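You operate a simulated robot arm through the tools that you are given. There is no shell and no other tool. Be economical: measure what you need, move in short steps, check, and stop when the job is done.

The job below is to be done with a simulated two-armed robot. You get a single attempt, and the scene is never put back.

JOB
Pick up the narrow brown carton labelled "LOT 75" from the second shelf from the bottom of the middle bay with one hand, pass it to the other hand and put it on the cup tray of the steel machine. Set down upright: narrow brown carton.

Only the result counts: the job must be done as asked and must still hold three seconds after the hand-in. Knocking over, shifting, dropping, spilling or breaking anything else fails it.

ROBOT AND FRAMES
Two 7-joint arms with three-finger grippers on one trunk, on a base that drives. Base frame: it is fixed to the floor where the robot stands at the start and does not move with it; the origin is under the middle of the robot, x ahead of it, y to its left, z up. Lengths are in mm, angles in degrees, forces in N, time in s.
The left shoulder is at the start at [69, 147, 863], the right one opposite. With the tool pointing down near the work surface each hand reaches from about 240 to 680 mm from the robot's upright axis, wherever it stands, measured 20 degrees to its own side. Places, roughly: cup tray of the steel machine [-1600, 3500, 1300]. Payload 2.2 kg a hand.
Tool frame (each hand has its own): the origin (TCP) lies between the finger pads and is the grasp point; the fingertips stand 28 mm ahead of it; z points along the fingers, y is the line along which they close. Largest opening 102 mm; the body of the gripper starts 71 mm behind the TCP.
Orientation is that of the tool frame in the base frame, as a unit quaternion [w, x, y, z]. With the fingers straight down and closing along the base's y, the tool's x points along the base's -x, its y along +y and its z along -z.

CONTROLS
- The arms move only by the tool arm_command. It takes "left_moves", "right_moves" or both (then of equal length, played together; a hand with none holds still); each is a list that holds one entry, the list of rows, each a list of 7 numbers: the shift along the tool's x, y, z in mm, then the turn, a rotation vector about the tool's x, y, z in degrees, then the gripper command, from -1 (shut) to 1 (fully open), values between in proportion. In form: [[[tx, ty, tz, ax, ay, az, claw], ...]]. A call has 1 to 8 rows; each row is the pose to reach, as a shift and turn from the pose commanded when the call began, along the tool's axes at that moment. Rows are played at 5 a second. More than 50 mm and 8.6 degrees between two rows, or a gripper value outside its range, and nothing of the call is played. Where a pose cannot be reached the arm comes as near as it can. A force on the tool above 40 N (or 10 N above the force at the start of the call, whichever is more), or a blocked arm, ends the call early, and 0.2 s more pass. Each finger halts on what it meets, pressing with about 41 N; the grip force reading is that of the motor and also rises with nothing between the fingers. The clock runs only during rows and for 0.2 s after the last one: add rows that repeat a pose to give the fingers time. It gives the time, the measured TCP pose, the force on the tool (base axes), the opening and the grip force at its end, in the units of the frame above (readings bear some noise), with the torque about the TCP (base axes, N m) and any sound that the robot's microphone picked up.
- Cameras (640 x 400 px; columns grow to the right, rows downward): "scene" is now at [106.9, 57.2, 1075.9]; the picture's right is [0.68, -0.73, 0.00], its down [-0.53, -0.49, -0.70] and it looks along [0.51, 0.47, -0.72] (base axes); focal length 279 px, centre (320, 200). "left" rides on the left gripper at [72, 38, -86] in its tool frame; the picture's right is [-0.47, 0.89, 0.00], its down [-0.60, -0.32, -0.73] and it looks along [-0.65, -0.34, 0.68] (tool axes); focal length 256 px, centre (320, 200). "right" rides on the right gripper at [69, 44, -86] in its tool frame; the picture's right is [-0.53, 0.85, 0.00], its down [-0.58, -0.36, -0.73] and it looks along [-0.62, -0.39, 0.68] (tool axes); focal length 256 px, centre (320, 200). There is no depth. A picture from a camera that has moved, and an enlarged one, comes with that camera's place and axes in the base frame and with its lens.
- camera(camera): a new picture of that camera. No time passes.
- slide_trunk(by): slides the trunk up (or, below 0, down) by that many mm; the arms and the scene camera ride with it, the base frame stays. It gives what a move gives, with no picture.
- roll_base(legs): drives the robot by 1 to 6 legs, each [ahead, left, turn to the left] in mm, mm and degrees, along the robot's own axes; the way and the turn of a leg run together, so that a leg with both is an arc; at most 1500 mm and 180 degrees a leg. The arms and the cameras ride along, it lands a little off, and it stops where it bumps. It gives what a move gives.
- pan_tilt(pan, tilt): turns the head with the scene camera to pan (to the left, within 86 degrees either way) and tilt (down, from -29 to 69), counted from straight ahead of the robot. It gives what a move gives.
- enlarge(camera, box): a new picture of the part [left, top, right, bottom] of that camera's present view, enlarged. No time passes.
- finish_job(): hands the job in; it is judged then, once.

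Work in short steps. Places have to be worked out from the pictures, the camera data and where the tool is seen: move nearer, look again, correct. Check each grasp and each placing, and mend what went wrong. You have 120 turns and 100 pictures in all, those below and enlarged ones among them. Open the grippers and draw the arms clear of the work before you hand the job in, unless the task says otherwise; then end with one line.

The tools are called after "Request:" as name(argument=value, ...) on one line, values as JSON. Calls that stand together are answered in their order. arm_command: Moves the arms, as the interface text tells. Its arguments: {"type":"object","properties":{"left_moves":{"type":"array","items":{"type":"array","items":{"type":"array","items":{"type":"number"}}}},"right_moves":{"type":"array","items":{"type":"array","items":{"type":"array","items":{"type":"number"}}}}},"required":[]} The other tools are called the same way: slide_trunk (by) slides the trunk up or down; roll_base (legs) drives the base; pan_tilt (pan, tilt) turns the head that bears the scene camera; camera (camera) takes a picture; enlarge (camera, box) takes an enlarged picture of a part of a camera's view; finish_job () hands the job in.

At the start:

```text
t: 0.0
left_ee_pos: [290.9, 378.0, 781.0]
left_orientation: [0.001, 0.0, 1.0, 0.0]
left_force: [0.3, 0.6, -0.4]
left_wrist_torque: [-0.04, 0.0, 0.0]
left_grip_width: 102.0
left_gripper_force: 0.0
right_ee_pos: [285.1, 9.6, 684.1]
right_orientation: [0.001, 0.0, 1.0, 0.0]
right_force: [0.7, 0.8, -0.4]
right_wrist_torque: [-0.01, -0.02, 0.0]
right_grip_width: 102.2
right_gripper_force: 0.1
trunk travel left (down, up): [-400.0, 540.0]
robot x, y, heading: [3.0, -0.4, -0.3]
head pan, tilt: [42.7, 45.9]
```

scene: 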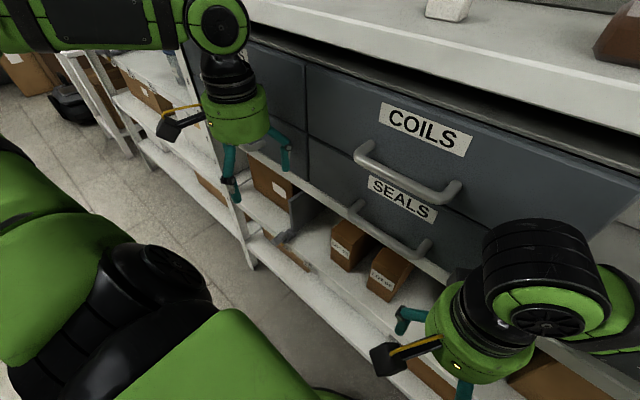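
right: 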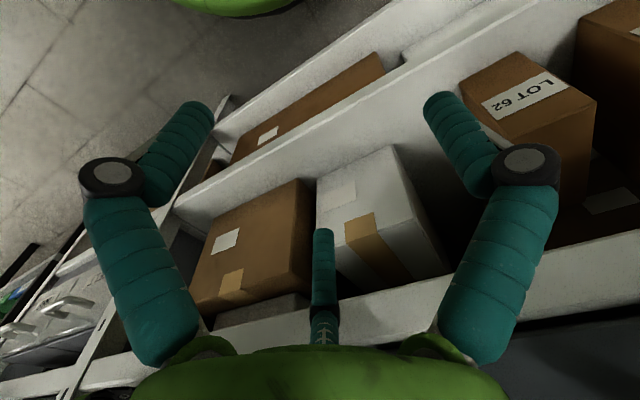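
left: 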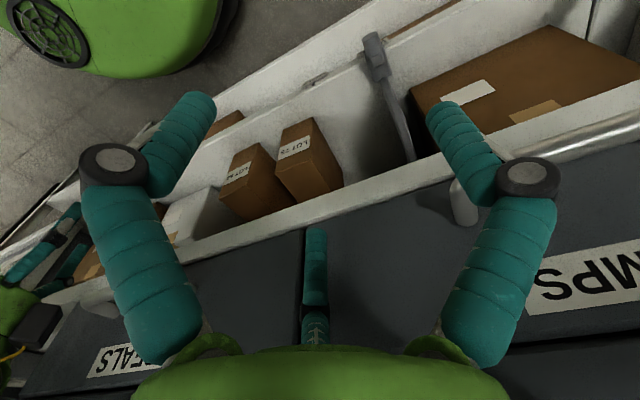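

The left camera shows two narrow cartons with LOT labels on a shelf beneath the drawers. I enlarge to read them.

Request:
enlarge(camera="left", box=[200, 80, 360, 240])

Request:
enlarge(camera="scene", box=[300, 190, 460, 310])

Request:
pan_tilt(pan=0, tilt=40)

Request:
camera(camera="scene")

```text
2.50 times, centred on (280, 160) of left
camera zoom: at [219.3, 416.2, 866.4], right [0.47, 0.89, 0.0], down [0.6, -0.32, 0.73], along [0.65, -0.34, -0.68], focal length 640 px, centre (420, 300)
```

zoom: 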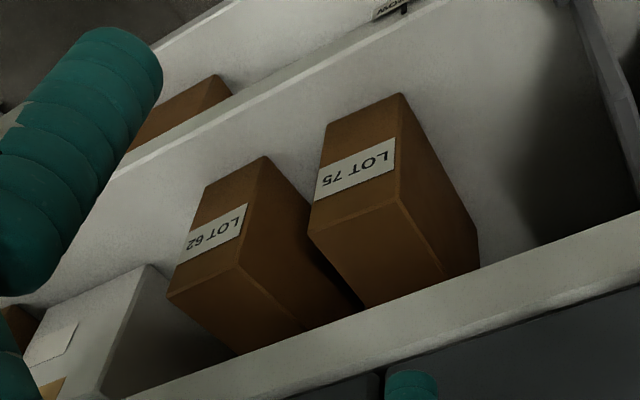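

```text
3.33 times, centred on (380, 250) of scene
camera zoom: at [106.9, 57.2, 1075.9], right [0.68, -0.73, 0.0], down [-0.53, -0.49, -0.7], along [0.51, 0.47, -0.72], focal length 929 px, centre (120, 33)
```

zoom: 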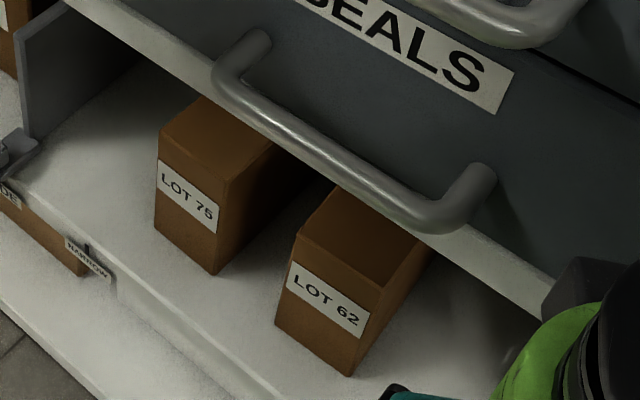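

```text
t: 1.1
left_ee_pos: [291.3, 377.7, 780.9]
left_orientation: [0.0, 0.0, 1.0, 0.0]
left_force: [-0.5, 0.1, 0.3]
left_wrist_torque: [-0.01, -0.01, -0.03]
left_grip_width: 101.9
left_gripper_force: 0.0
right_ee_pos: [287.2, 10.4, 682.8]
right_orientation: [0.002, -0.001, 1.0, 0.0]
right_force: [0.2, 1.1, -0.3]
right_wrist_torque: [-0.01, 0.02, 0.0]
right_grip_width: 102.0
right_gripper_force: 0.0
trunk travel left (down, up): [-400.0, 540.0]
robot x, y, heading: [-2.0, -0.5, -0.0]
head pan, tilt: [0.0, 40.0]
```

```text
94 pictures are left
camera scene: at [132.9, 2.6, 1084.4], right [0.0, -1.0, 0.0], down [-0.64, 0.0, -0.77], along [0.77, 0.0, -0.64], focal length 279 px, centre (320, 200)
```

scene: 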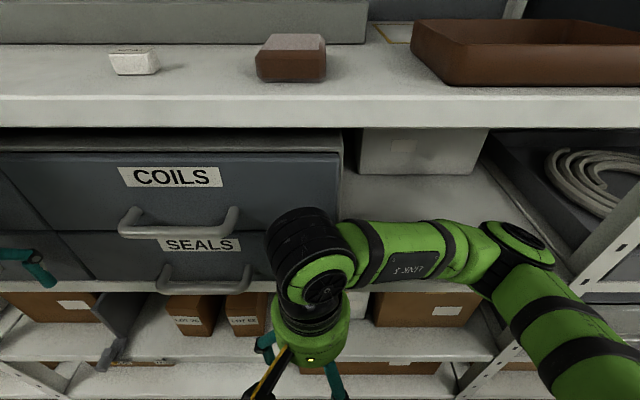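

LOT 75 stands left of LOT 62; triangulating, its front top edge is near x≈410, y≈242–299, z≈580, with the shelf at z≈466. Next I survey the surroundings before moving.

Request:
pan_tilt(pan=86, tilt=15)

Request:
camera(camera="scene")

Request:
pan_tilt(pan=30, tilt=69)

Request:
camera(camera="scene")

```text
t: 2.7
left_ee_pos: [290.3, 378.1, 781.3]
left_orientation: [0.001, 0.0, 1.0, 0.0]
left_force: [0.2, -0.3, 0.8]
left_wrist_torque: [-0.01, 0.0, -0.01]
left_grip_width: 102.0
left_gripper_force: 0.0
right_ee_pos: [285.4, 9.7, 683.5]
right_orientation: [0.002, 0.0, 1.0, 0.0]
right_force: [0.6, -0.4, -0.7]
right_wrist_torque: [0.02, -0.03, 0.03]
right_grip_width: 102.1
right_gripper_force: 0.0
trunk travel left (down, up): [-400.0, 540.0]
robot x, y, heading: [-1.9, 0.2, -0.3]
head pan, tilt: [85.9, 15.0]
```

```text
93 pictures are left
camera scene: at [54.5, 95.8, 1123.8], right [1.0, -0.07, 0.0], down [-0.02, -0.26, -0.97], along [0.07, 0.96, -0.26], focal length 279 px, centre (320, 200)
```

scene: 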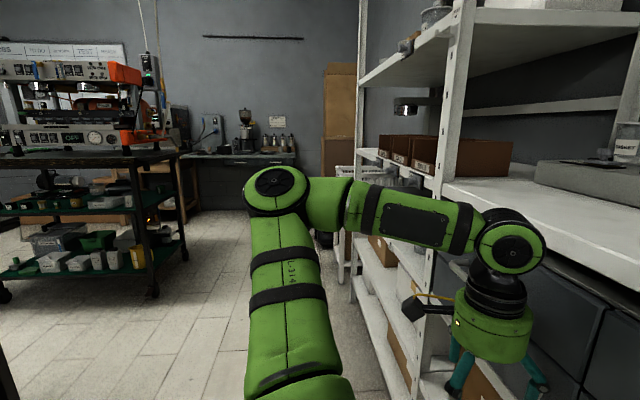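

```text
t: 4.0
left_ee_pos: [290.3, 378.7, 781.7]
left_orientation: [0.001, 0.0, 1.0, 0.0]
left_force: [-0.5, 0.9, 0.6]
left_wrist_torque: [-0.02, -0.01, 0.04]
left_grip_width: 102.1
left_gripper_force: 0.1
right_ee_pos: [285.9, 11.1, 684.1]
right_orientation: [0.0, -0.001, 1.0, 0.0]
right_force: [0.5, -0.7, -0.8]
right_wrist_torque: [-0.04, -0.01, -0.02]
right_grip_width: 101.9
right_gripper_force: 0.1
trunk travel left (down, up): [-400.0, 540.0]
robot x, y, heading: [-1.9, -2.1, -0.3]
head pan, tilt: [30.0, 68.8]
```

```text
92 pictures are left
camera scene: at [96.4, 30.6, 1048.3], right [0.5, -0.87, 0.0], down [-0.81, -0.47, -0.36], along [0.32, 0.18, -0.93], focal length 279 px, centre (320, 200)
```

scene: 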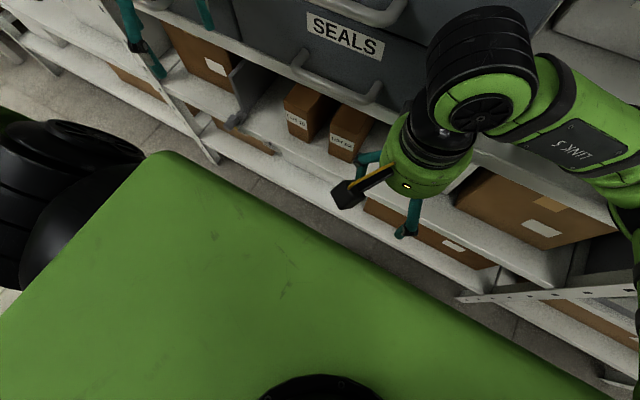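

The robot faces the middle bay and the carton is on the shelf above the bottom one. I back off 300 mm to make room for turning the hand horizontal.

Request:
roll_base(legs=[[-300, 0, 0]])

Request:
pan_tilt(pan=22, tilt=40)

Request:
camera(camera="scene")

```text
t: 6.0
left_ee_pos: [0.9, 377.7, 780.0]
left_orientation: [0.001, 0.0, 1.0, 0.001]
left_force: [-1.2, 0.3, 0.0]
left_wrist_torque: [0.05, 0.02, 0.01]
left_grip_width: 102.0
left_gripper_force: 0.0
right_ee_pos: [-4.0, 9.0, 683.1]
right_orientation: [0.001, 0.0, 1.0, 0.0]
right_force: [0.3, -0.2, 0.8]
right_wrist_torque: [0.0, -0.01, 0.04]
right_grip_width: 101.9
right_gripper_force: 0.1
trunk travel left (down, up): [-400.0, 540.0]
robot x, y, heading: [-289.6, 3.2, -0.0]
head pan, tilt: [30.0, 68.8]
```

```text
t: 6.9
left_ee_pos: [1.4, 377.7, 781.6]
left_orientation: [0.0, 0.001, 1.0, 0.001]
left_force: [0.5, 0.1, -0.2]
left_wrist_torque: [0.02, -0.01, 0.02]
left_grip_width: 102.2
left_gripper_force: 0.1
right_ee_pos: [-4.0, 9.5, 683.2]
right_orientation: [0.001, 0.0, 1.0, -0.001]
right_force: [0.1, -0.2, -1.0]
right_wrist_torque: [-0.03, 0.01, -0.01]
right_grip_width: 101.9
right_gripper_force: 0.0
trunk travel left (down, up): [-400.0, 540.0]
robot x, y, heading: [-291.9, -0.5, 0.2]
head pan, tilt: [22.0, 40.0]
```

```text
91 pictures are left
camera scene: at [-161.8, 33.8, 1084.1], right [0.37, -0.93, 0.0], down [-0.6, -0.24, -0.77], along [0.71, 0.29, -0.64], focal length 279 px, centre (320, 200)
```

scene: 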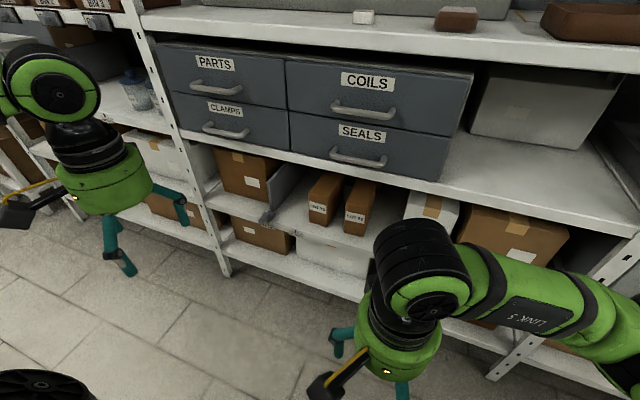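

Now I pitch the left tool up to 30° below horizontal, pointing at the shelf, while moving a bit forward and down, still well clear of the shelf.

Request:
arm_command(left_moves=[[[-20, -14, 11, 0, -8.5, 0, 1], [-40, -28, 22, 0, -17, 0, 1], [-60, -42, 33, 0, -25.5, 0, 1], [-80, -56, 44, 0, -34, 0, 1], [-100, -70, 55, 0, -42.5, 0, 1], [-120, -84, 66, 0, -51, 0, 1], [-140, -98, 77, 0, -59.5, 0, 1], [-140, -98, 77, 0, -60, 0, 1]]])

Request:
camera(camera="left")

Request:
camera(camera="scene")

```text
t: 8.7
left_ee_pos: [175.9, 298.2, 695.8]
left_orientation: [0.5, 0.0, 0.866, 0.0]
left_force: [0.2, 0.5, 0.3]
left_wrist_torque: [0.02, 0.0, 0.01]
left_grip_width: 102.2
left_gripper_force: 0.1
left hand out of reach, approached as far as the arm can: row 4, 5, 6, 7, 8
right_ee_pos: [-3.2, 9.3, 682.7]
right_orientation: [0.0, 0.001, 1.0, 0.0]
right_force: [0.3, -0.1, -0.5]
right_wrist_torque: [-0.01, 0.0, -0.01]
right_grip_width: 102.1
right_gripper_force: 0.1
trunk travel left (down, up): [-400.0, 540.0]
robot x, y, heading: [-290.2, -2.5, 0.0]
head pan, tilt: [22.0, 40.0]
```

```text
90 pictures are left
camera left: at [66.9, 336.7, 674.9], right [0.23, 0.89, 0.4], down [-0.33, -0.32, 0.89], along [0.91, -0.34, 0.22], focal length 256 px, centre (320, 200)
```

left: 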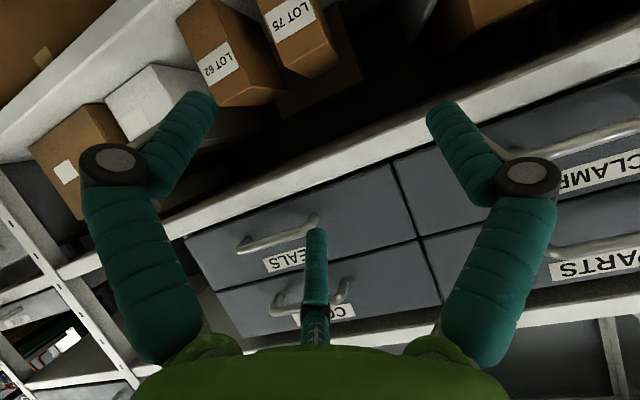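

```text
89 pictures are left
camera scene: at [-162.0, 33.7, 1084.2], right [0.37, -0.93, 0.0], down [-0.6, -0.24, -0.77], along [0.71, 0.29, -0.64], focal length 279 px, centre (320, 200)
```

scene: 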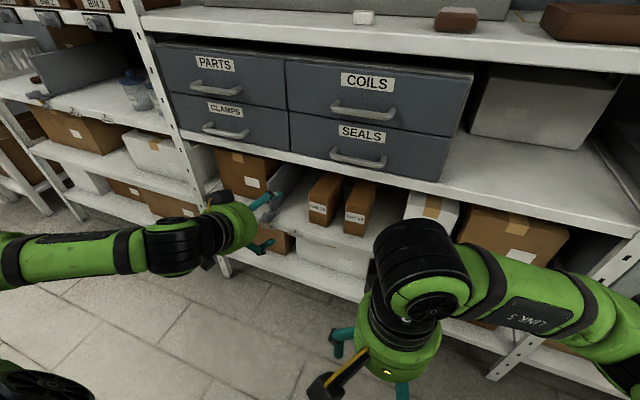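

The hand is pitched as wanted at [176, 298, 696]. I move along the tool axis to a pre-grasp point about [338, 270, 595], then look.

Request:
arm_command(left_moves=[[[1, -6, 38, 0, 0, 0, 1], [2, -12, 76, 0, 0, 0, 1], [3, -18, 114, 0, 0, 0, 1], [5, -24, 152, 0, 0, 0, 1], [6, -28, 190, 0, 0, 0, 1]]])

Request:
camera(camera="left")

Request:
enlarge(camera="scene", box=[220, 140, 420, 265])

```text
t: 9.9
left_ee_pos: [337.2, 267.0, 596.2]
left_orientation: [0.5, 0.0, 0.866, 0.001]
left_force: [0.5, 0.2, 0.2]
left_wrist_torque: [-0.01, -0.02, 0.02]
left_grip_width: 101.8
left_gripper_force: 0.1
right_ee_pos: [-3.3, 9.9, 682.7]
right_orientation: [0.0, 0.0, 1.0, 0.0]
right_force: [0.2, 0.3, -0.6]
right_wrist_torque: [0.01, 0.04, -0.01]
right_grip_width: 101.8
right_gripper_force: 0.0
trunk travel left (down, up): [-400.0, 540.0]
robot x, y, heading: [-287.2, -4.6, 0.1]
head pan, tilt: [22.0, 40.0]
```

```text
88 pictures are left
camera left: at [228.2, 305.1, 575.7], right [0.23, 0.88, 0.4], down [-0.33, -0.32, 0.89], along [0.91, -0.34, 0.22], focal length 256 px, centre (320, 200)
```

left: 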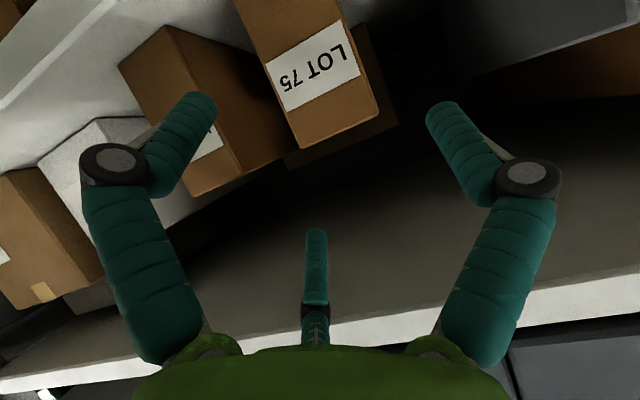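

```text
3.20 times, centred on (320, 202) of scene
camera zoom: at [-161.2, 33.7, 1084.1], right [0.37, -0.93, 0.0], down [-0.6, -0.24, -0.77], along [0.71, 0.29, -0.64], focal length 892 px, centre (320, 192)
```

zoom: 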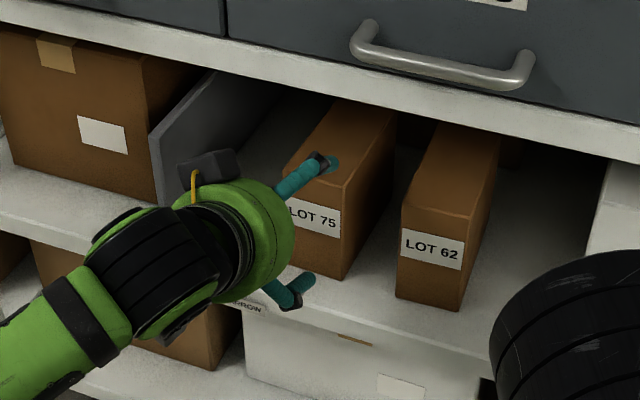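

The carton measures roughly x from 411 to about 540, y 242–300 and z 470–580, so its width is about 58 mm. I narrow the opening to 80 mm to stay clear of LOT 62 and advance halfway.

Request:
arm_command(left_moves=[[[0, 4, 0, 0, 0, 0, 0.57], [-5, 4, 20, 0, 0, 0, 0.57], [-10, 4, 45, 0, 0, 0, 0.57], [-12, 4, 70, 0, 0, 0, 0.57]]])

Request:
camera(camera="left")

Request:
enlarge(camera="scene", box=[240, 140, 440, 265])

```text
t: 10.9
left_ee_pos: [406.6, 273.1, 569.4]
left_orientation: [0.501, -0.001, 0.866, 0.002]
left_force: [-0.1, -0.6, 0.0]
left_wrist_torque: [-0.01, 0.0, 0.01]
left_grip_width: 79.9
left_gripper_force: 0.0
right_ee_pos: [-3.0, 9.4, 682.2]
right_orientation: [0.0, -0.001, 1.0, 0.0]
right_force: [0.2, -0.8, 0.3]
right_wrist_torque: [0.01, -0.01, -0.05]
right_grip_width: 101.9
right_gripper_force: 0.1
trunk travel left (down, up): [-400.0, 540.0]
robot x, y, heading: [-290.2, -1.9, 0.1]
head pan, tilt: [22.0, 40.0]
```

```text
86 pictures are left
camera left: at [297.4, 310.5, 549.7], right [0.23, 0.88, 0.4], down [-0.33, -0.32, 0.89], along [0.91, -0.34, 0.22], focal length 256 px, centre (320, 200)
```

left: 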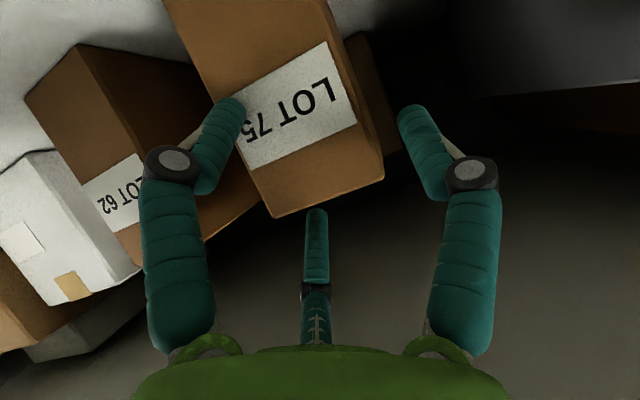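

```text
3.20 times, centred on (340, 202) of scene
camera zoom: at [-161.4, 33.7, 1084.2], right [0.37, -0.93, 0.0], down [-0.6, -0.24, -0.77], along [0.71, 0.29, -0.64], focal length 892 px, centre (256, 192)
```

zoom: 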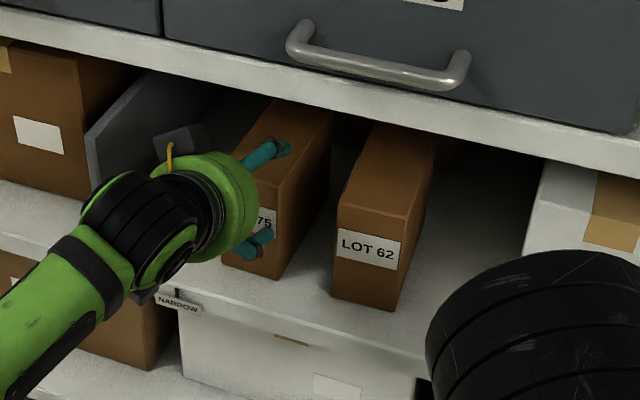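

The fingers in the pictures don't project quite where I expect from the tool frame; before closing in I check the gripper's real closing line with a zoomed view of both grippers.

Request:
enlarge(camera="scene", box=[260, 170, 360, 232])

Request:
enlarge(camera="scene", box=[300, 200, 500, 400])

```text
6.40 times, centred on (310, 201) of scene
camera zoom: at [-161.4, 33.7, 1084.2], right [0.37, -0.93, 0.0], down [-0.6, -0.24, -0.77], along [0.71, 0.29, -0.64], focal length 1784 px, centre (384, 194)
```

zoom: 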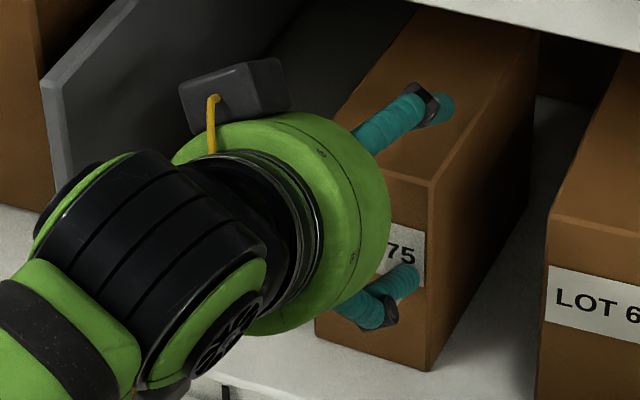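

```text
2.00 times, centred on (400, 300) of scene
camera zoom: at [-161.4, 33.7, 1084.2], right [0.37, -0.93, 0.0], down [-0.6, -0.24, -0.77], along [0.71, 0.29, -0.64], focal length 558 px, centre (160, 0)
```

zoom: 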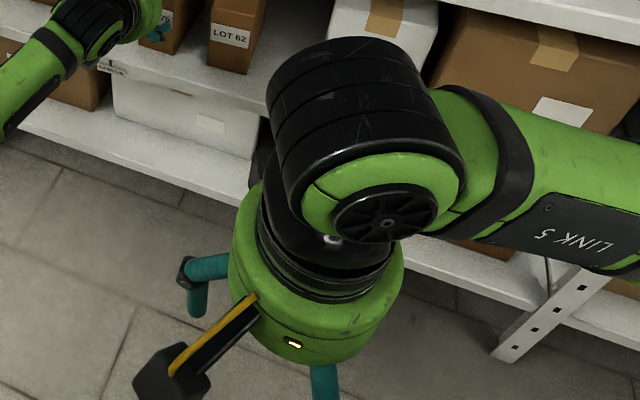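

The pictures show the gripper is really a three-finger centric one: one finger at tool +y and two at about ±60° around −y, so the lower one was about to meet the carton's face. I back out, flatten the pitch to 20°, open fully and shift to y≈257, z≈533, so one finger goes left of the carton and the two others go to its right.

Request:
arm_command(left_moves=[[[17, 0, -30, 0, 0, 0, 0.57], [35, 0, -61, 0, 0, 0, 0.57], [50, -8, -52, 0, -5, 0, 1], [64, -16, -44, 0, -10, 0, 1], [64, -16, -44, 0, -10, 0, 1]]])

Request:
camera(camera="left")

Request:
enlarge(camera="scene", box=[220, 150, 380, 250])

```text
t: 12.1
left_ee_pos: [335.5, 257.5, 534.4]
left_orientation: [0.574, 0.001, 0.819, 0.001]
left_force: [-0.7, -0.2, -0.6]
left_wrist_torque: [0.0, -0.01, 0.0]
left_grip_width: 101.9
left_gripper_force: 0.0
right_ee_pos: [-2.0, 9.7, 682.6]
right_orientation: [0.0, 0.0, 1.0, 0.0]
right_force: [0.6, -0.2, -0.8]
right_wrist_torque: [0.0, -0.01, -0.05]
right_grip_width: 102.0
right_gripper_force: 0.0
trunk travel left (down, up): [-400.0, 540.0]
robot x, y, heading: [-289.1, -2.3, 0.0]
head pan, tilt: [22.0, 40.0]
```

```text
82 pictures are left
camera left: at [230.9, 295.5, 495.2], right [0.16, 0.88, 0.44], down [-0.48, -0.32, 0.82], along [0.86, -0.34, 0.38], focal length 256 px, centre (320, 200)
```

left: 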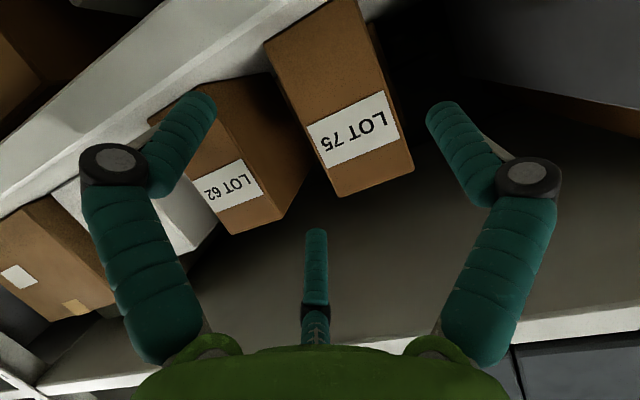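

```text
4.00 times, centred on (300, 200) of scene
camera zoom: at [-161.7, 33.9, 1084.2], right [0.37, -0.93, 0.0], down [-0.6, -0.24, -0.77], along [0.71, 0.29, -0.64], focal length 1115 px, centre (400, 200)
```

zoom: 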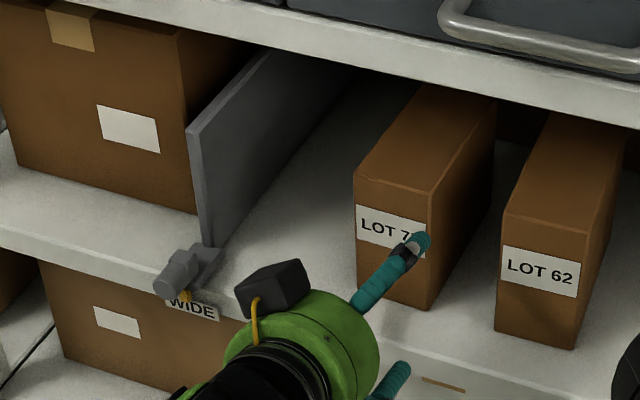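

Carton front face: y 239–299, top z≈578, and shelf about z 465. I go to y≈255, z≈538 and advance until the tips are just past the front face, then check.

Request:
arm_command(left_moves=[[[-4, -2.5, -1.5, 0, 0, 0, 1], [-15, -2.5, 30, 0, 0, 0, 1], [-26, -2.5, 60, 0, 0, 0, 1]]])

Request:
camera(camera="left")

Request:
enlarge(camera="scene", box=[240, 150, 400, 250])

```text
t: 12.9
left_ee_pos: [401.6, 254.3, 541.2]
left_orientation: [0.574, 0.0, 0.819, 0.001]
left_force: [0.0, -0.5, 0.6]
left_wrist_torque: [-0.02, -0.01, 0.02]
left_grip_width: 102.0
left_gripper_force: 0.0
right_ee_pos: [-3.5, 9.7, 682.8]
right_orientation: [0.0, 0.0, 1.0, 0.0]
right_force: [0.3, 0.8, 1.1]
right_wrist_torque: [-0.02, -0.01, 0.04]
right_grip_width: 102.0
right_gripper_force: 0.1
trunk travel left (down, up): [-400.0, 540.0]
robot x, y, heading: [-289.6, -0.1, 0.0]
head pan, tilt: [22.0, 40.0]
```

```text
80 pictures are left
camera left: at [298.3, 292.9, 500.4], right [0.16, 0.88, 0.44], down [-0.48, -0.32, 0.82], along [0.86, -0.34, 0.37], focal length 256 px, centre (320, 200)
```

left: 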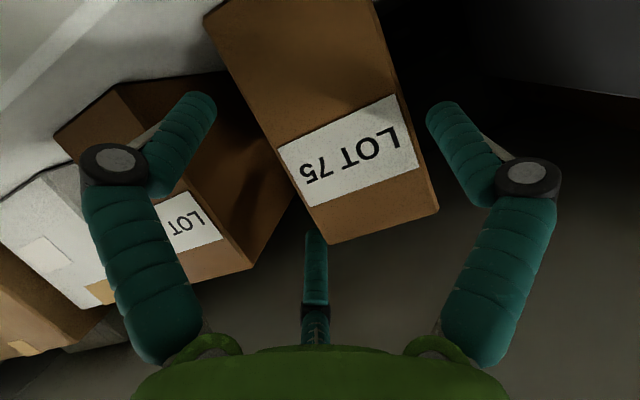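

```text
4.00 times, centred on (320, 200) of scene
camera zoom: at [-161.5, 33.6, 1084.2], right [0.37, -0.93, 0.0], down [-0.6, -0.24, -0.77], along [0.71, 0.29, -0.64], focal length 1115 px, centre (320, 200)
```

zoom: 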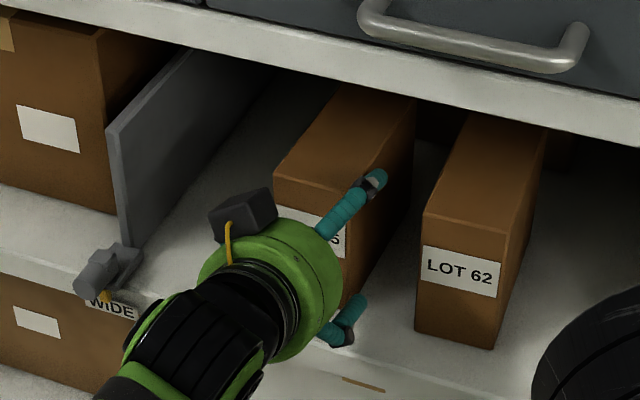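

Both opposing fingers are to the right of the carton and the +y one to its left, all clear. I advance 45 mm more.

Request:
arm_command(left_moves=[[[-4, 0, 15, 0, 0, 0, 1], [-9, 0, 30, 0, 0, 0, 1], [-13, 0, 44, 0, 0, 0, 1]]])

Request:
camera(camera="left")

Request:
enlarge(camera="scene", box=[240, 150, 400, 250])

```text
t: 13.7
left_ee_pos: [447.9, 252.8, 536.9]
left_orientation: [0.574, 0.001, 0.819, 0.0]
left_force: [-0.1, -1.1, -0.1]
left_wrist_torque: [0.02, 0.02, -0.01]
left_grip_width: 101.7
left_gripper_force: 0.1
right_ee_pos: [-4.3, 9.9, 682.1]
right_orientation: [0.0, 0.0, 1.0, -0.001]
right_force: [0.4, 0.3, -0.3]
right_wrist_torque: [0.0, -0.01, 0.01]
right_grip_width: 101.9
right_gripper_force: 0.0
trunk travel left (down, up): [-400.0, 540.0]
robot x, y, heading: [-289.0, -3.1, 0.1]
head pan, tilt: [22.0, 40.0]
```

```text
78 pictures are left
camera left: at [343.9, 290.9, 498.2], right [0.16, 0.88, 0.44], down [-0.48, -0.32, 0.82], along [0.86, -0.34, 0.37], focal length 256 px, centre (320, 200)
```

left: 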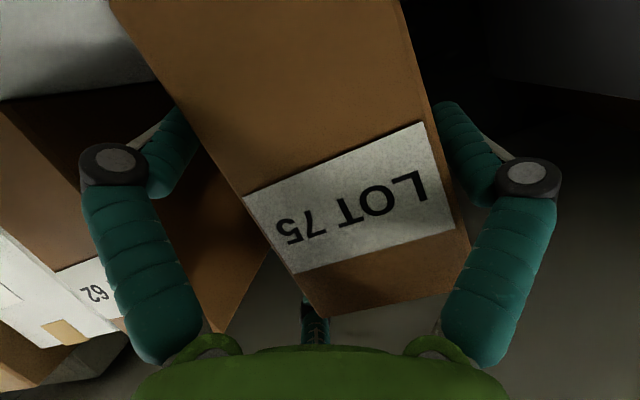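

```text
4.00 times, centred on (320, 200) of scene
camera zoom: at [-161.6, 33.7, 1084.2], right [0.37, -0.93, 0.0], down [-0.6, -0.24, -0.77], along [0.71, 0.29, -0.64], focal length 1115 px, centre (320, 200)
```

zoom: 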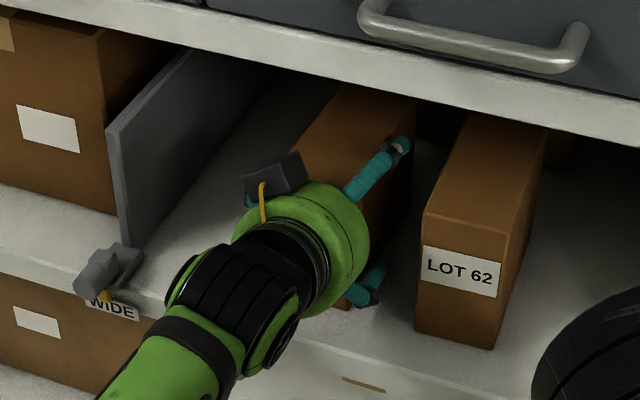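

The carton is surrounded without contact. I shift 4 mm to its middle and close gently.

Request:
arm_command(left_moves=[[[0, 4, 0, 0, 0, 0, 0.75], [0, 4, 0, 0, 0, 0, 0.55], [0, 4, 0, 0, 0, 0, 0.3], [0, 4, 0, 0, 0, 0, -0.2], [0, 4, 0, 0, 0, 0, -1], [0, 4, 0, 0, 0, 0, -1]]])

Request:
camera(camera="left")

Request:
enlarge(camera="scene", box=[240, 150, 400, 250])

```text
t: 15.1
left_ee_pos: [448.2, 256.6, 539.2]
left_orientation: [0.575, 0.001, 0.818, 0.0]
left_force: [1.9, -1.6, 1.4]
left_wrist_torque: [0.02, -0.18, -0.13]
left_grip_width: 86.3
left_gripper_force: 41.1
right_ee_pos: [-3.2, 10.2, 682.9]
right_orientation: [0.001, 0.0, 1.0, 0.0]
right_force: [0.1, 0.6, -0.2]
right_wrist_torque: [0.01, -0.01, -0.01]
right_grip_width: 101.9
right_gripper_force: 0.0
trunk travel left (down, up): [-400.0, 540.0]
robot x, y, heading: [-289.0, -0.6, 0.1]
head pan, tilt: [22.0, 40.0]
```

```text
76 pictures are left
camera left: at [343.5, 294.3, 499.5], right [0.16, 0.88, 0.44], down [-0.48, -0.32, 0.82], along [0.86, -0.34, 0.38], focal length 256 px, centre (320, 200)
```

left: 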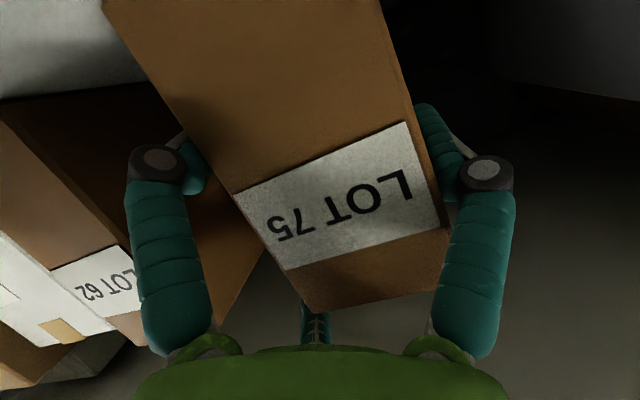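

```text
4.00 times, centred on (320, 200) of scene
camera zoom: at [-161.9, 33.5, 1084.2], right [0.37, -0.93, 0.0], down [-0.6, -0.24, -0.77], along [0.71, 0.29, -0.64], focal length 1115 px, centre (320, 200)
```

zoom: 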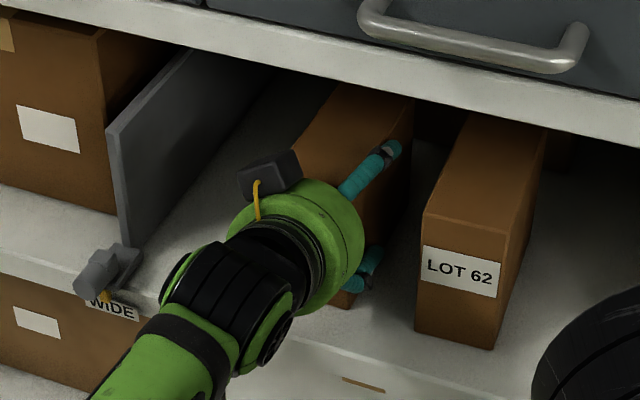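

Gripped at width 86, force 41 N. I lift about 35 mm and check that it comes along.

Request:
arm_command(left_moves=[[[-5, 0, -2, 0, 0, 0, -1], [-14, 0, -5, 0, 0, 0, -1], [-24, 0, -8.5, 0, 0, 0, -1], [-33, 0, -12, 0, 0, 0, -1]]])

Request:
enlarge(camera="scene", box=[240, 150, 400, 250])

Request:
camera(camera="left")

```text
t: 16.1
left_ee_pos: [447.2, 255.5, 572.2]
left_orientation: [0.572, 0.001, 0.82, 0.0]
left_force: [0.1, -0.4, -4.2]
left_wrist_torque: [-0.02, 0.14, 0.04]
left_grip_width: 85.9
left_gripper_force: 40.7
right_ee_pos: [-2.5, 9.8, 682.9]
right_orientation: [0.0, 0.0, 1.0, 0.0]
right_force: [-0.5, -0.1, -0.8]
right_wrist_torque: [-0.01, -0.01, -0.04]
right_grip_width: 101.9
right_gripper_force: 0.0
trunk travel left (down, up): [-400.0, 540.0]
robot x, y, heading: [-291.0, 0.7, -0.3]
head pan, tilt: [22.0, 40.0]
```

```text
4.00 times, centred on (320, 200) of scene
camera zoom: at [-161.1, 34.0, 1084.1], right [0.37, -0.93, 0.0], down [-0.6, -0.24, -0.77], along [0.71, 0.29, -0.64], focal length 1115 px, centre (320, 200)
```

zoom: 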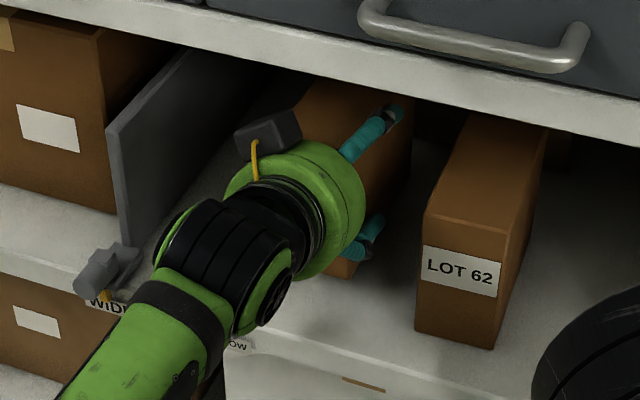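

```text
73 pictures are left
camera left: at [342.4, 294.2, 532.8], right [0.16, 0.88, 0.44], down [-0.48, -0.32, 0.82], along [0.86, -0.34, 0.37], focal length 256 px, centre (320, 200)
```

left: 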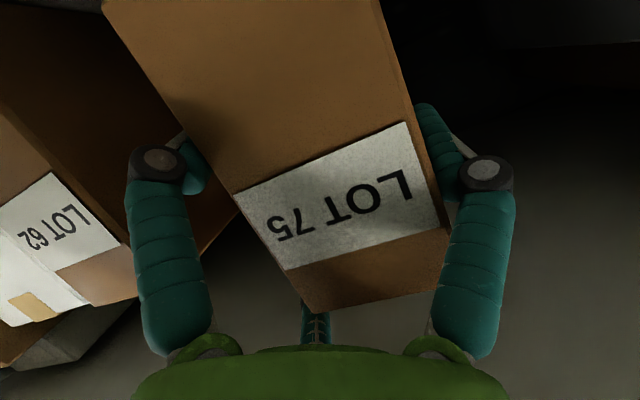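

Lifted cleanly (4.2 N) with no slip. I back the base straight out of the shelf.

Request:
roll_base(legs=[[-350, 0, 0]])

Request:
camera(camera="scene")

```text
t: 18.1
left_ee_pos: [198.2, 251.5, 570.4]
left_orientation: [0.571, 0.006, 0.821, -0.003]
left_force: [0.1, -0.2, -3.8]
left_wrist_torque: [-0.07, 0.16, 0.01]
left_grip_width: 86.0
left_gripper_force: 40.8
right_ee_pos: [-254.3, 11.2, 682.3]
right_orientation: [0.001, 0.009, 1.0, -0.001]
right_force: [0.0, 0.2, 0.1]
right_wrist_torque: [-0.03, -0.02, 0.01]
right_grip_width: 102.2
right_gripper_force: 0.1
trunk travel left (down, up): [-400.0, 540.0]
robot x, y, heading: [-539.8, 9.2, -1.0]
head pan, tilt: [22.0, 40.0]
stopped in leg 1: the robot was blocked; the commanded pose is now the measured one
```

```text
72 pictures are left
camera scene: at [-411.8, 39.2, 1084.1], right [0.36, -0.93, 0.0], down [-0.6, -0.23, -0.77], along [0.71, 0.28, -0.64], focal length 279 px, centre (320, 200)
```

scene: 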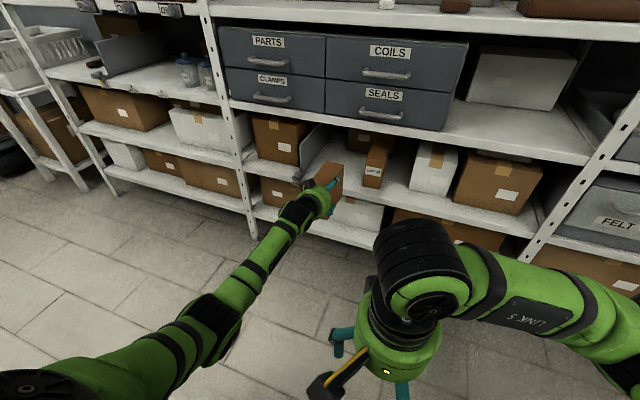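

The base stopped against something behind after 250 mm. I nudge ahead 25 mm and draw the carton back and up with the arm.

Request:
roll_base(legs=[[25, 0, 0]])

Request:
arm_command(left_moves=[[[9, 0, -40, 0, 0, 0, -1], [5, 0, -80, 0, 0, 0, -1], [-8, 0, -120, 0, 0, 0, -1], [-30, 0, -155, 0, 0, 0, -1], [-60, 0, -185, 0, 0, 0, -1], [-80, 0, -210, 0, 0, 0, -1]]])

Request:
pan_tilt(pan=86, tilt=20)

Request:
camera(camera="scene")

```text
t: 18.9
left_ee_pos: [225.0, 250.7, 572.2]
left_orientation: [0.573, 0.007, 0.82, -0.004]
left_force: [0.6, -0.1, -4.8]
left_wrist_torque: [-0.05, 0.13, -0.01]
left_grip_width: 85.9
left_gripper_force: 41.1
right_ee_pos: [-228.3, 11.6, 682.8]
right_orientation: [0.0, 0.008, 1.0, 0.0]
right_force: [1.1, -1.0, 0.0]
right_wrist_torque: [0.06, 0.01, 0.02]
right_grip_width: 102.1
right_gripper_force: 0.0
trunk travel left (down, up): [-400.0, 540.0]
robot x, y, heading: [-516.5, 3.9, -0.9]
head pan, tilt: [22.0, 40.0]
```

```text
t: 20.3
left_ee_pos: [54.6, 256.2, 716.7]
left_orientation: [0.573, 0.007, 0.82, -0.004]
left_force: [-0.8, -0.2, -3.8]
left_wrist_torque: [-0.07, 0.12, -0.02]
left_grip_width: 85.8
left_gripper_force: 41.2
right_ee_pos: [-229.3, 10.8, 682.7]
right_orientation: [0.0, 0.01, 1.0, 0.0]
right_force: [0.6, 0.4, 0.2]
right_wrist_torque: [-0.02, 0.04, 0.01]
right_grip_width: 102.2
right_gripper_force: 0.0
trunk travel left (down, up): [-400.0, 540.0]
robot x, y, heading: [-514.3, 5.6, -1.1]
head pan, tilt: [22.0, 40.0]
```

```text
t: 21.6
left_ee_pos: [55.6, 255.3, 717.5]
left_orientation: [0.573, 0.007, 0.82, -0.004]
left_force: [0.8, 0.7, -4.4]
left_wrist_torque: [-0.07, 0.1, 0.05]
left_grip_width: 86.0
left_gripper_force: 40.7
right_ee_pos: [-229.3, 13.1, 681.4]
right_orientation: [0.0, 0.009, 1.0, 0.0]
right_force: [-0.2, 0.3, 0.0]
right_wrist_torque: [-0.02, -0.03, 0.01]
right_grip_width: 102.0
right_gripper_force: 0.0
trunk travel left (down, up): [-400.0, 540.0]
robot x, y, heading: [-514.5, 7.1, -0.8]
head pan, tilt: [85.9, 20.0]
```

```text
71 pictures are left
camera scene: at [-457.8, 100.8, 1115.5], right [1.0, -0.09, 0.0], down [-0.03, -0.34, -0.94], along [0.08, 0.94, -0.34], focal length 279 px, centre (320, 200)
```

scene: 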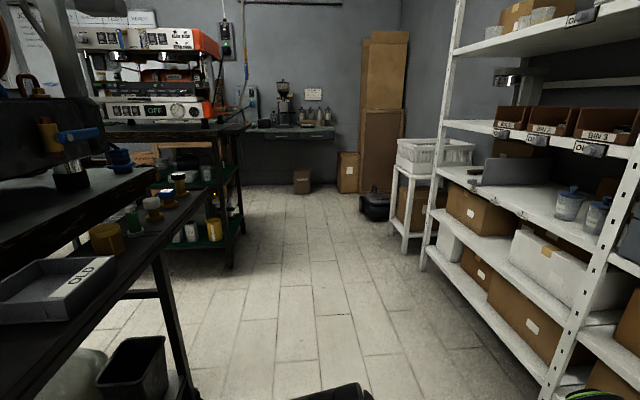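

The camera shows a workbench behind and left; the aisle runs toward +y to the back wall, where the target machine should be hidden behind the orange espresso machine. I go forward a little, then turn left 90°.

Request:
roll_base(legs=[[120, 0, 0], [0, 0, 91]])

Request:
pan_tilt(pan=15, tilt=10)

Request:
camera(camera="scene")

```text
t: 26.8
left_ee_pos: [-658.7, 568.8, 717.3]
left_orientation: [-0.403, 0.583, -0.575, -0.409]
left_force: [-0.2, -0.2, -4.8]
left_wrist_torque: [-0.13, -0.03, 0.0]
left_grip_width: 86.1
left_gripper_force: 40.7
right_ee_pos: [-408.3, 292.4, 683.8]
right_orientation: [0.0, 0.711, -0.703, 0.0]
right_force: [-0.8, -0.3, -0.1]
right_wrist_torque: [0.01, -0.03, 0.02]
right_grip_width: 102.0
right_gripper_force: 0.1
trunk travel left (down, up): [-400.0, 540.0]
robot x, y, heading: [-393.7, 4.4, 90.7]
head pan, tilt: [85.9, 20.0]
```

```text
t: 28.2
left_ee_pos: [-659.6, 568.4, 717.4]
left_orientation: [-0.402, 0.583, -0.576, -0.408]
left_force: [0.1, 0.8, -4.0]
left_wrist_torque: [-0.14, -0.05, 0.0]
left_grip_width: 86.0
left_gripper_force: 40.0
right_ee_pos: [-408.7, 292.0, 682.2]
right_orientation: [0.0, 0.712, -0.702, 0.0]
right_force: [-0.5, 0.3, 1.0]
right_wrist_torque: [0.01, -0.03, 0.02]
right_grip_width: 102.1
right_gripper_force: 0.0
trunk travel left (down, up): [-400.0, 540.0]
robot x, y, heading: [-396.3, 0.5, 90.9]
head pan, tilt: [15.0, 10.0]
```

```text
70 pictures are left
camera scene: at [-421.8, 146.8, 1131.8], right [0.96, 0.27, 0.0], down [0.05, -0.17, -0.98], along [-0.27, 0.95, -0.17], focal length 279 px, centre (320, 200)
```

scene: 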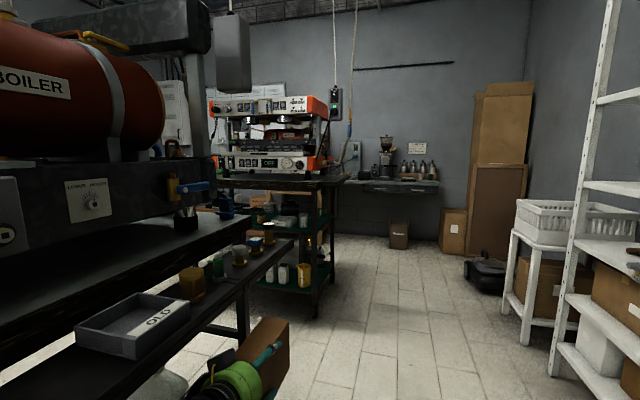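

I strafe right away from the bench and drive up the aisle toward the back wall.

Request:
roll_base(legs=[[0, -200, 0], [1400, 0, 0], [600, 0, 0]])

Request:
pan_tilt(pan=50, tilt=8)

Request:
camera(camera="scene")

```text
t: 39.2
left_ee_pos: [-457.6, 2543.2, 717.5]
left_orientation: [0.406, -0.578, 0.581, 0.404]
left_force: [0.2, 0.1, -4.0]
left_wrist_torque: [-0.09, -0.04, -0.01]
left_grip_width: 85.9
left_gripper_force: 40.9
right_ee_pos: [-210.9, 2262.5, 681.7]
right_orientation: [-0.001, -0.705, 0.709, -0.001]
right_force: [0.2, 0.1, 0.8]
right_wrist_torque: [0.01, 0.01, -0.02]
right_grip_width: 102.1
right_gripper_force: 0.0
trunk travel left (down, up): [-400.0, 540.0]
robot x, y, heading: [-202.4, 1975.5, 89.8]
head pan, tilt: [15.0, 10.0]
```

```text
t: 40.2
left_ee_pos: [-457.7, 2542.2, 717.0]
left_orientation: [0.406, -0.578, 0.581, 0.404]
left_force: [-0.5, -0.5, -3.5]
left_wrist_torque: [-0.11, -0.07, 0.02]
left_grip_width: 85.7
left_gripper_force: 41.4
right_ee_pos: [-211.9, 2263.9, 683.0]
right_orientation: [0.0, -0.705, 0.709, 0.0]
right_force: [0.7, -1.0, -0.1]
right_wrist_torque: [0.01, -0.02, 0.0]
right_grip_width: 102.2
right_gripper_force: 0.1
trunk travel left (down, up): [-400.0, 540.0]
robot x, y, heading: [-201.7, 1972.8, 89.6]
head pan, tilt: [50.0, 8.0]
```

```text
69 pictures are left
camera scene: at [-274.3, 2088.4, 1135.0], right [0.65, 0.76, 0.0], down [0.11, -0.09, -0.99], along [-0.76, 0.64, -0.14], focal length 279 px, centre (320, 200)
```

scene: 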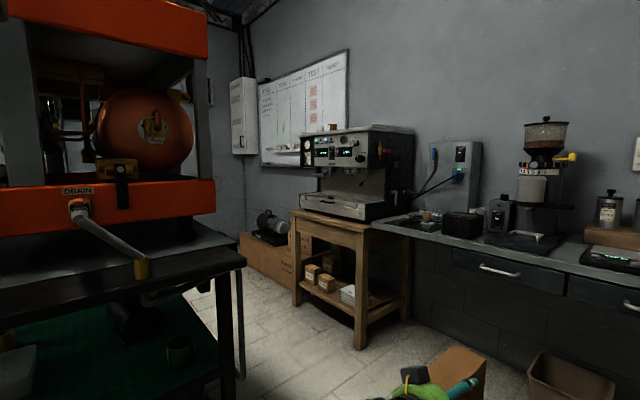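

The steel machine stands on a wooden table at the back wall; its top is the cup tray at z≈1300. I zoom on it.

Request:
enlarge(camera="scene", box=[280, 100, 440, 230])

```text
3.08 times, centred on (360, 165) of scene
camera zoom: at [-274.3, 2088.4, 1135.0], right [0.65, 0.76, 0.0], down [0.11, -0.09, -0.99], along [-0.76, 0.64, -0.14], focal length 858 px, centre (197, 308)
```

zoom: 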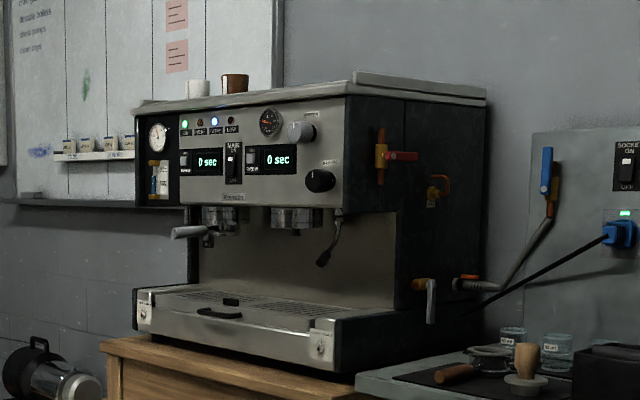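

The cup tray is the machine's top, already holding cups and a flat item. I raise the trunk to look down on it.

Request:
slide_trunk(by=450)

Request:
enlarge(camera="scene", box=[260, 180, 460, 305])

```text
refused: 450 is not a number from -400 to 400
```

```text
3.20 times, centred on (360, 242) of scene
camera zoom: at [-274.3, 2088.4, 1135.0], right [0.65, 0.76, 0.0], down [0.11, -0.09, -0.99], along [-0.76, 0.64, -0.14], focal length 892 px, centre (192, 64)
```

zoom: 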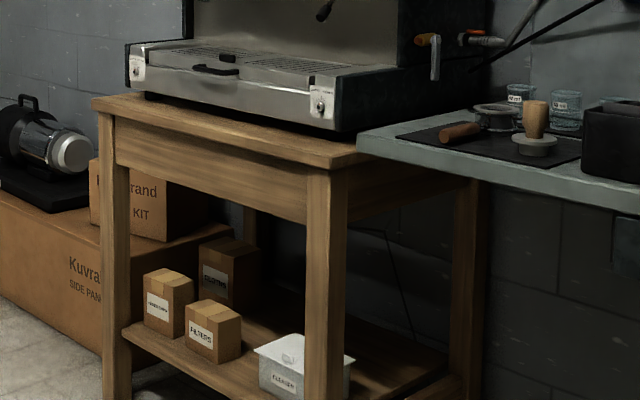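

The limit is 400 per call; I raise by 400 and look again.

Request:
slide_trunk(by=400)

Request:
pan_tilt(pan=48, tilt=18)

Request:
camera(camera="scene")

```text
t: 44.1
left_ee_pos: [-457.2, 2544.7, 1116.4]
left_orientation: [0.405, -0.578, 0.581, 0.405]
left_force: [-0.1, 0.1, -4.2]
left_wrist_torque: [-0.11, -0.07, -0.02]
left_grip_width: 85.8
left_gripper_force: 40.8
right_ee_pos: [-212.4, 2262.2, 1081.5]
right_orientation: [0.0, -0.706, 0.709, 0.001]
right_force: [0.0, -0.1, -0.1]
right_wrist_torque: [-0.01, -0.03, 0.03]
right_grip_width: 101.8
right_gripper_force: 0.1
trunk travel left (down, up): [-800.0, 140.0]
robot x, y, heading: [-204.4, 1976.3, 89.5]
head pan, tilt: [50.0, 8.0]
```

```text
t: 44.8
left_ee_pos: [-457.7, 2543.4, 1118.1]
left_orientation: [0.405, -0.579, 0.582, 0.403]
left_force: [-0.2, -0.8, -4.2]
left_wrist_torque: [-0.11, -0.06, 0.02]
left_grip_width: 86.1
left_gripper_force: 41.4
right_ee_pos: [-211.9, 2264.6, 1082.1]
right_orientation: [0.0, -0.705, 0.709, 0.0]
right_force: [-1.2, 0.1, 0.1]
right_wrist_torque: [0.01, 0.0, -0.01]
right_grip_width: 102.0
right_gripper_force: 0.1
trunk travel left (down, up): [-800.0, 140.0]
robot x, y, heading: [-202.7, 1978.8, 89.6]
head pan, tilt: [48.0, 18.0]
```

```text
66 pictures are left
camera scene: at [-272.8, 2091.5, 1518.8], right [0.67, 0.74, 0.0], down [0.23, -0.21, -0.95], along [-0.7, 0.64, -0.31], focal length 279 px, centre (320, 200)
```

scene: 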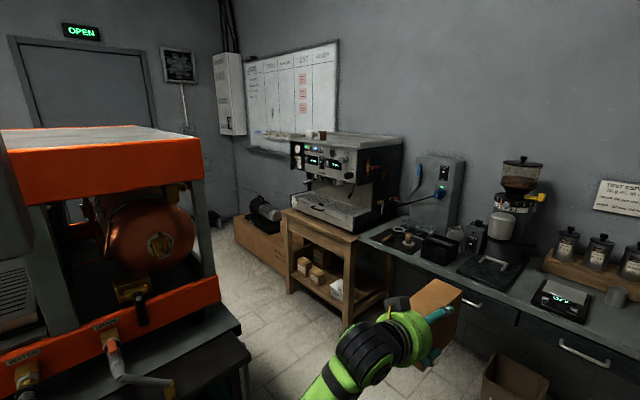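

I drive closer, diagonally facing the machine, staying clear of the cart corner (about x −1046, y 2440).

Request:
roll_base(legs=[[500, 0, 0], [0, 0, 45], [450, 0, 0]])

Request:
pan_tilt(pan=5, tilt=20)

Request:
camera(camera="scene")

```text
t: 52.0
left_ee_pos: [-1090.5, 3004.9, 1117.4]
left_orientation: [-0.221, 0.756, -0.316, -0.529]
left_force: [-0.1, 0.5, -4.6]
left_wrist_torque: [-0.07, -0.14, -0.01]
left_grip_width: 86.0
left_gripper_force: 41.4
right_ee_pos: [-717.3, 2978.4, 1083.8]
right_orientation: [-0.001, 0.922, -0.386, 0.0]
right_force: [0.1, 0.1, 1.3]
right_wrist_torque: [0.03, 0.02, -0.04]
right_grip_width: 102.0
right_gripper_force: 0.1
trunk travel left (down, up): [-800.0, 140.0]
robot x, y, heading: [-508.3, 2782.6, 134.5]
head pan, tilt: [48.0, 18.0]
```

```text
t: 53.1
left_ee_pos: [-1089.2, 3005.6, 1116.9]
left_orientation: [-0.221, 0.756, -0.317, -0.528]
left_force: [0.8, -0.2, -3.7]
left_wrist_torque: [-0.08, -0.14, 0.01]
left_grip_width: 86.0
left_gripper_force: 41.0
right_ee_pos: [-717.3, 2977.8, 1083.1]
right_orientation: [-0.001, 0.922, -0.387, 0.0]
right_force: [-0.4, -0.4, 0.0]
right_wrist_torque: [0.01, -0.01, 0.0]
right_grip_width: 102.1
right_gripper_force: 0.1
trunk travel left (down, up): [-800.0, 140.0]
robot x, y, heading: [-511.6, 2779.2, 134.4]
head pan, tilt: [5.0, 20.0]
```

```text
65 pictures are left
camera scene: at [-616.8, 2880.2, 1515.6], right [0.65, 0.76, 0.0], down [0.26, -0.22, -0.94], along [-0.72, 0.61, -0.34], focal length 279 px, centre (320, 200)
```

scene: 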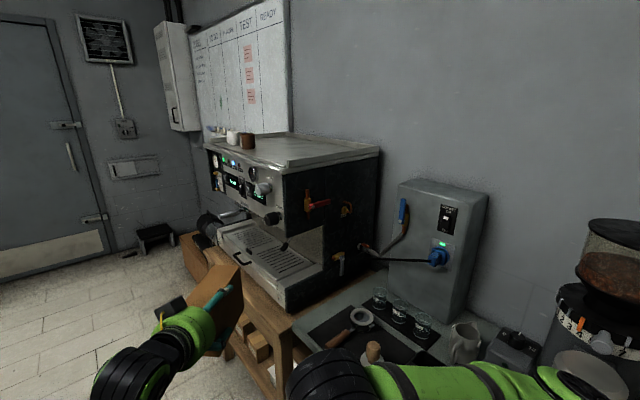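

Request:
enlarge(camera="scene", box=[190, 115, 400, 245])

```text
3.05 times, centred on (295, 180) of scene
camera zoom: at [-616.8, 2880.2, 1515.6], right [0.65, 0.76, 0.0], down [0.26, -0.22, -0.94], along [-0.72, 0.61, -0.34], focal length 850 px, centre (396, 261)
```

zoom: 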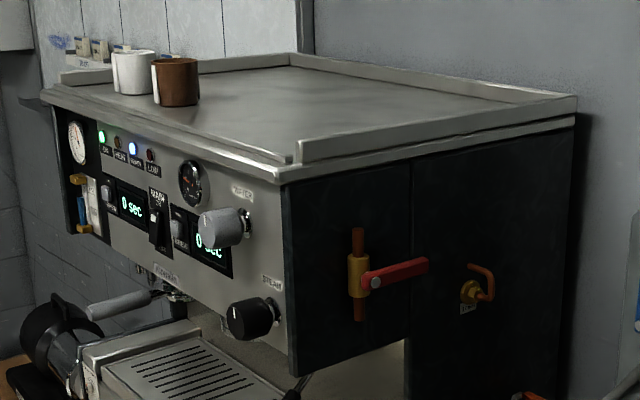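

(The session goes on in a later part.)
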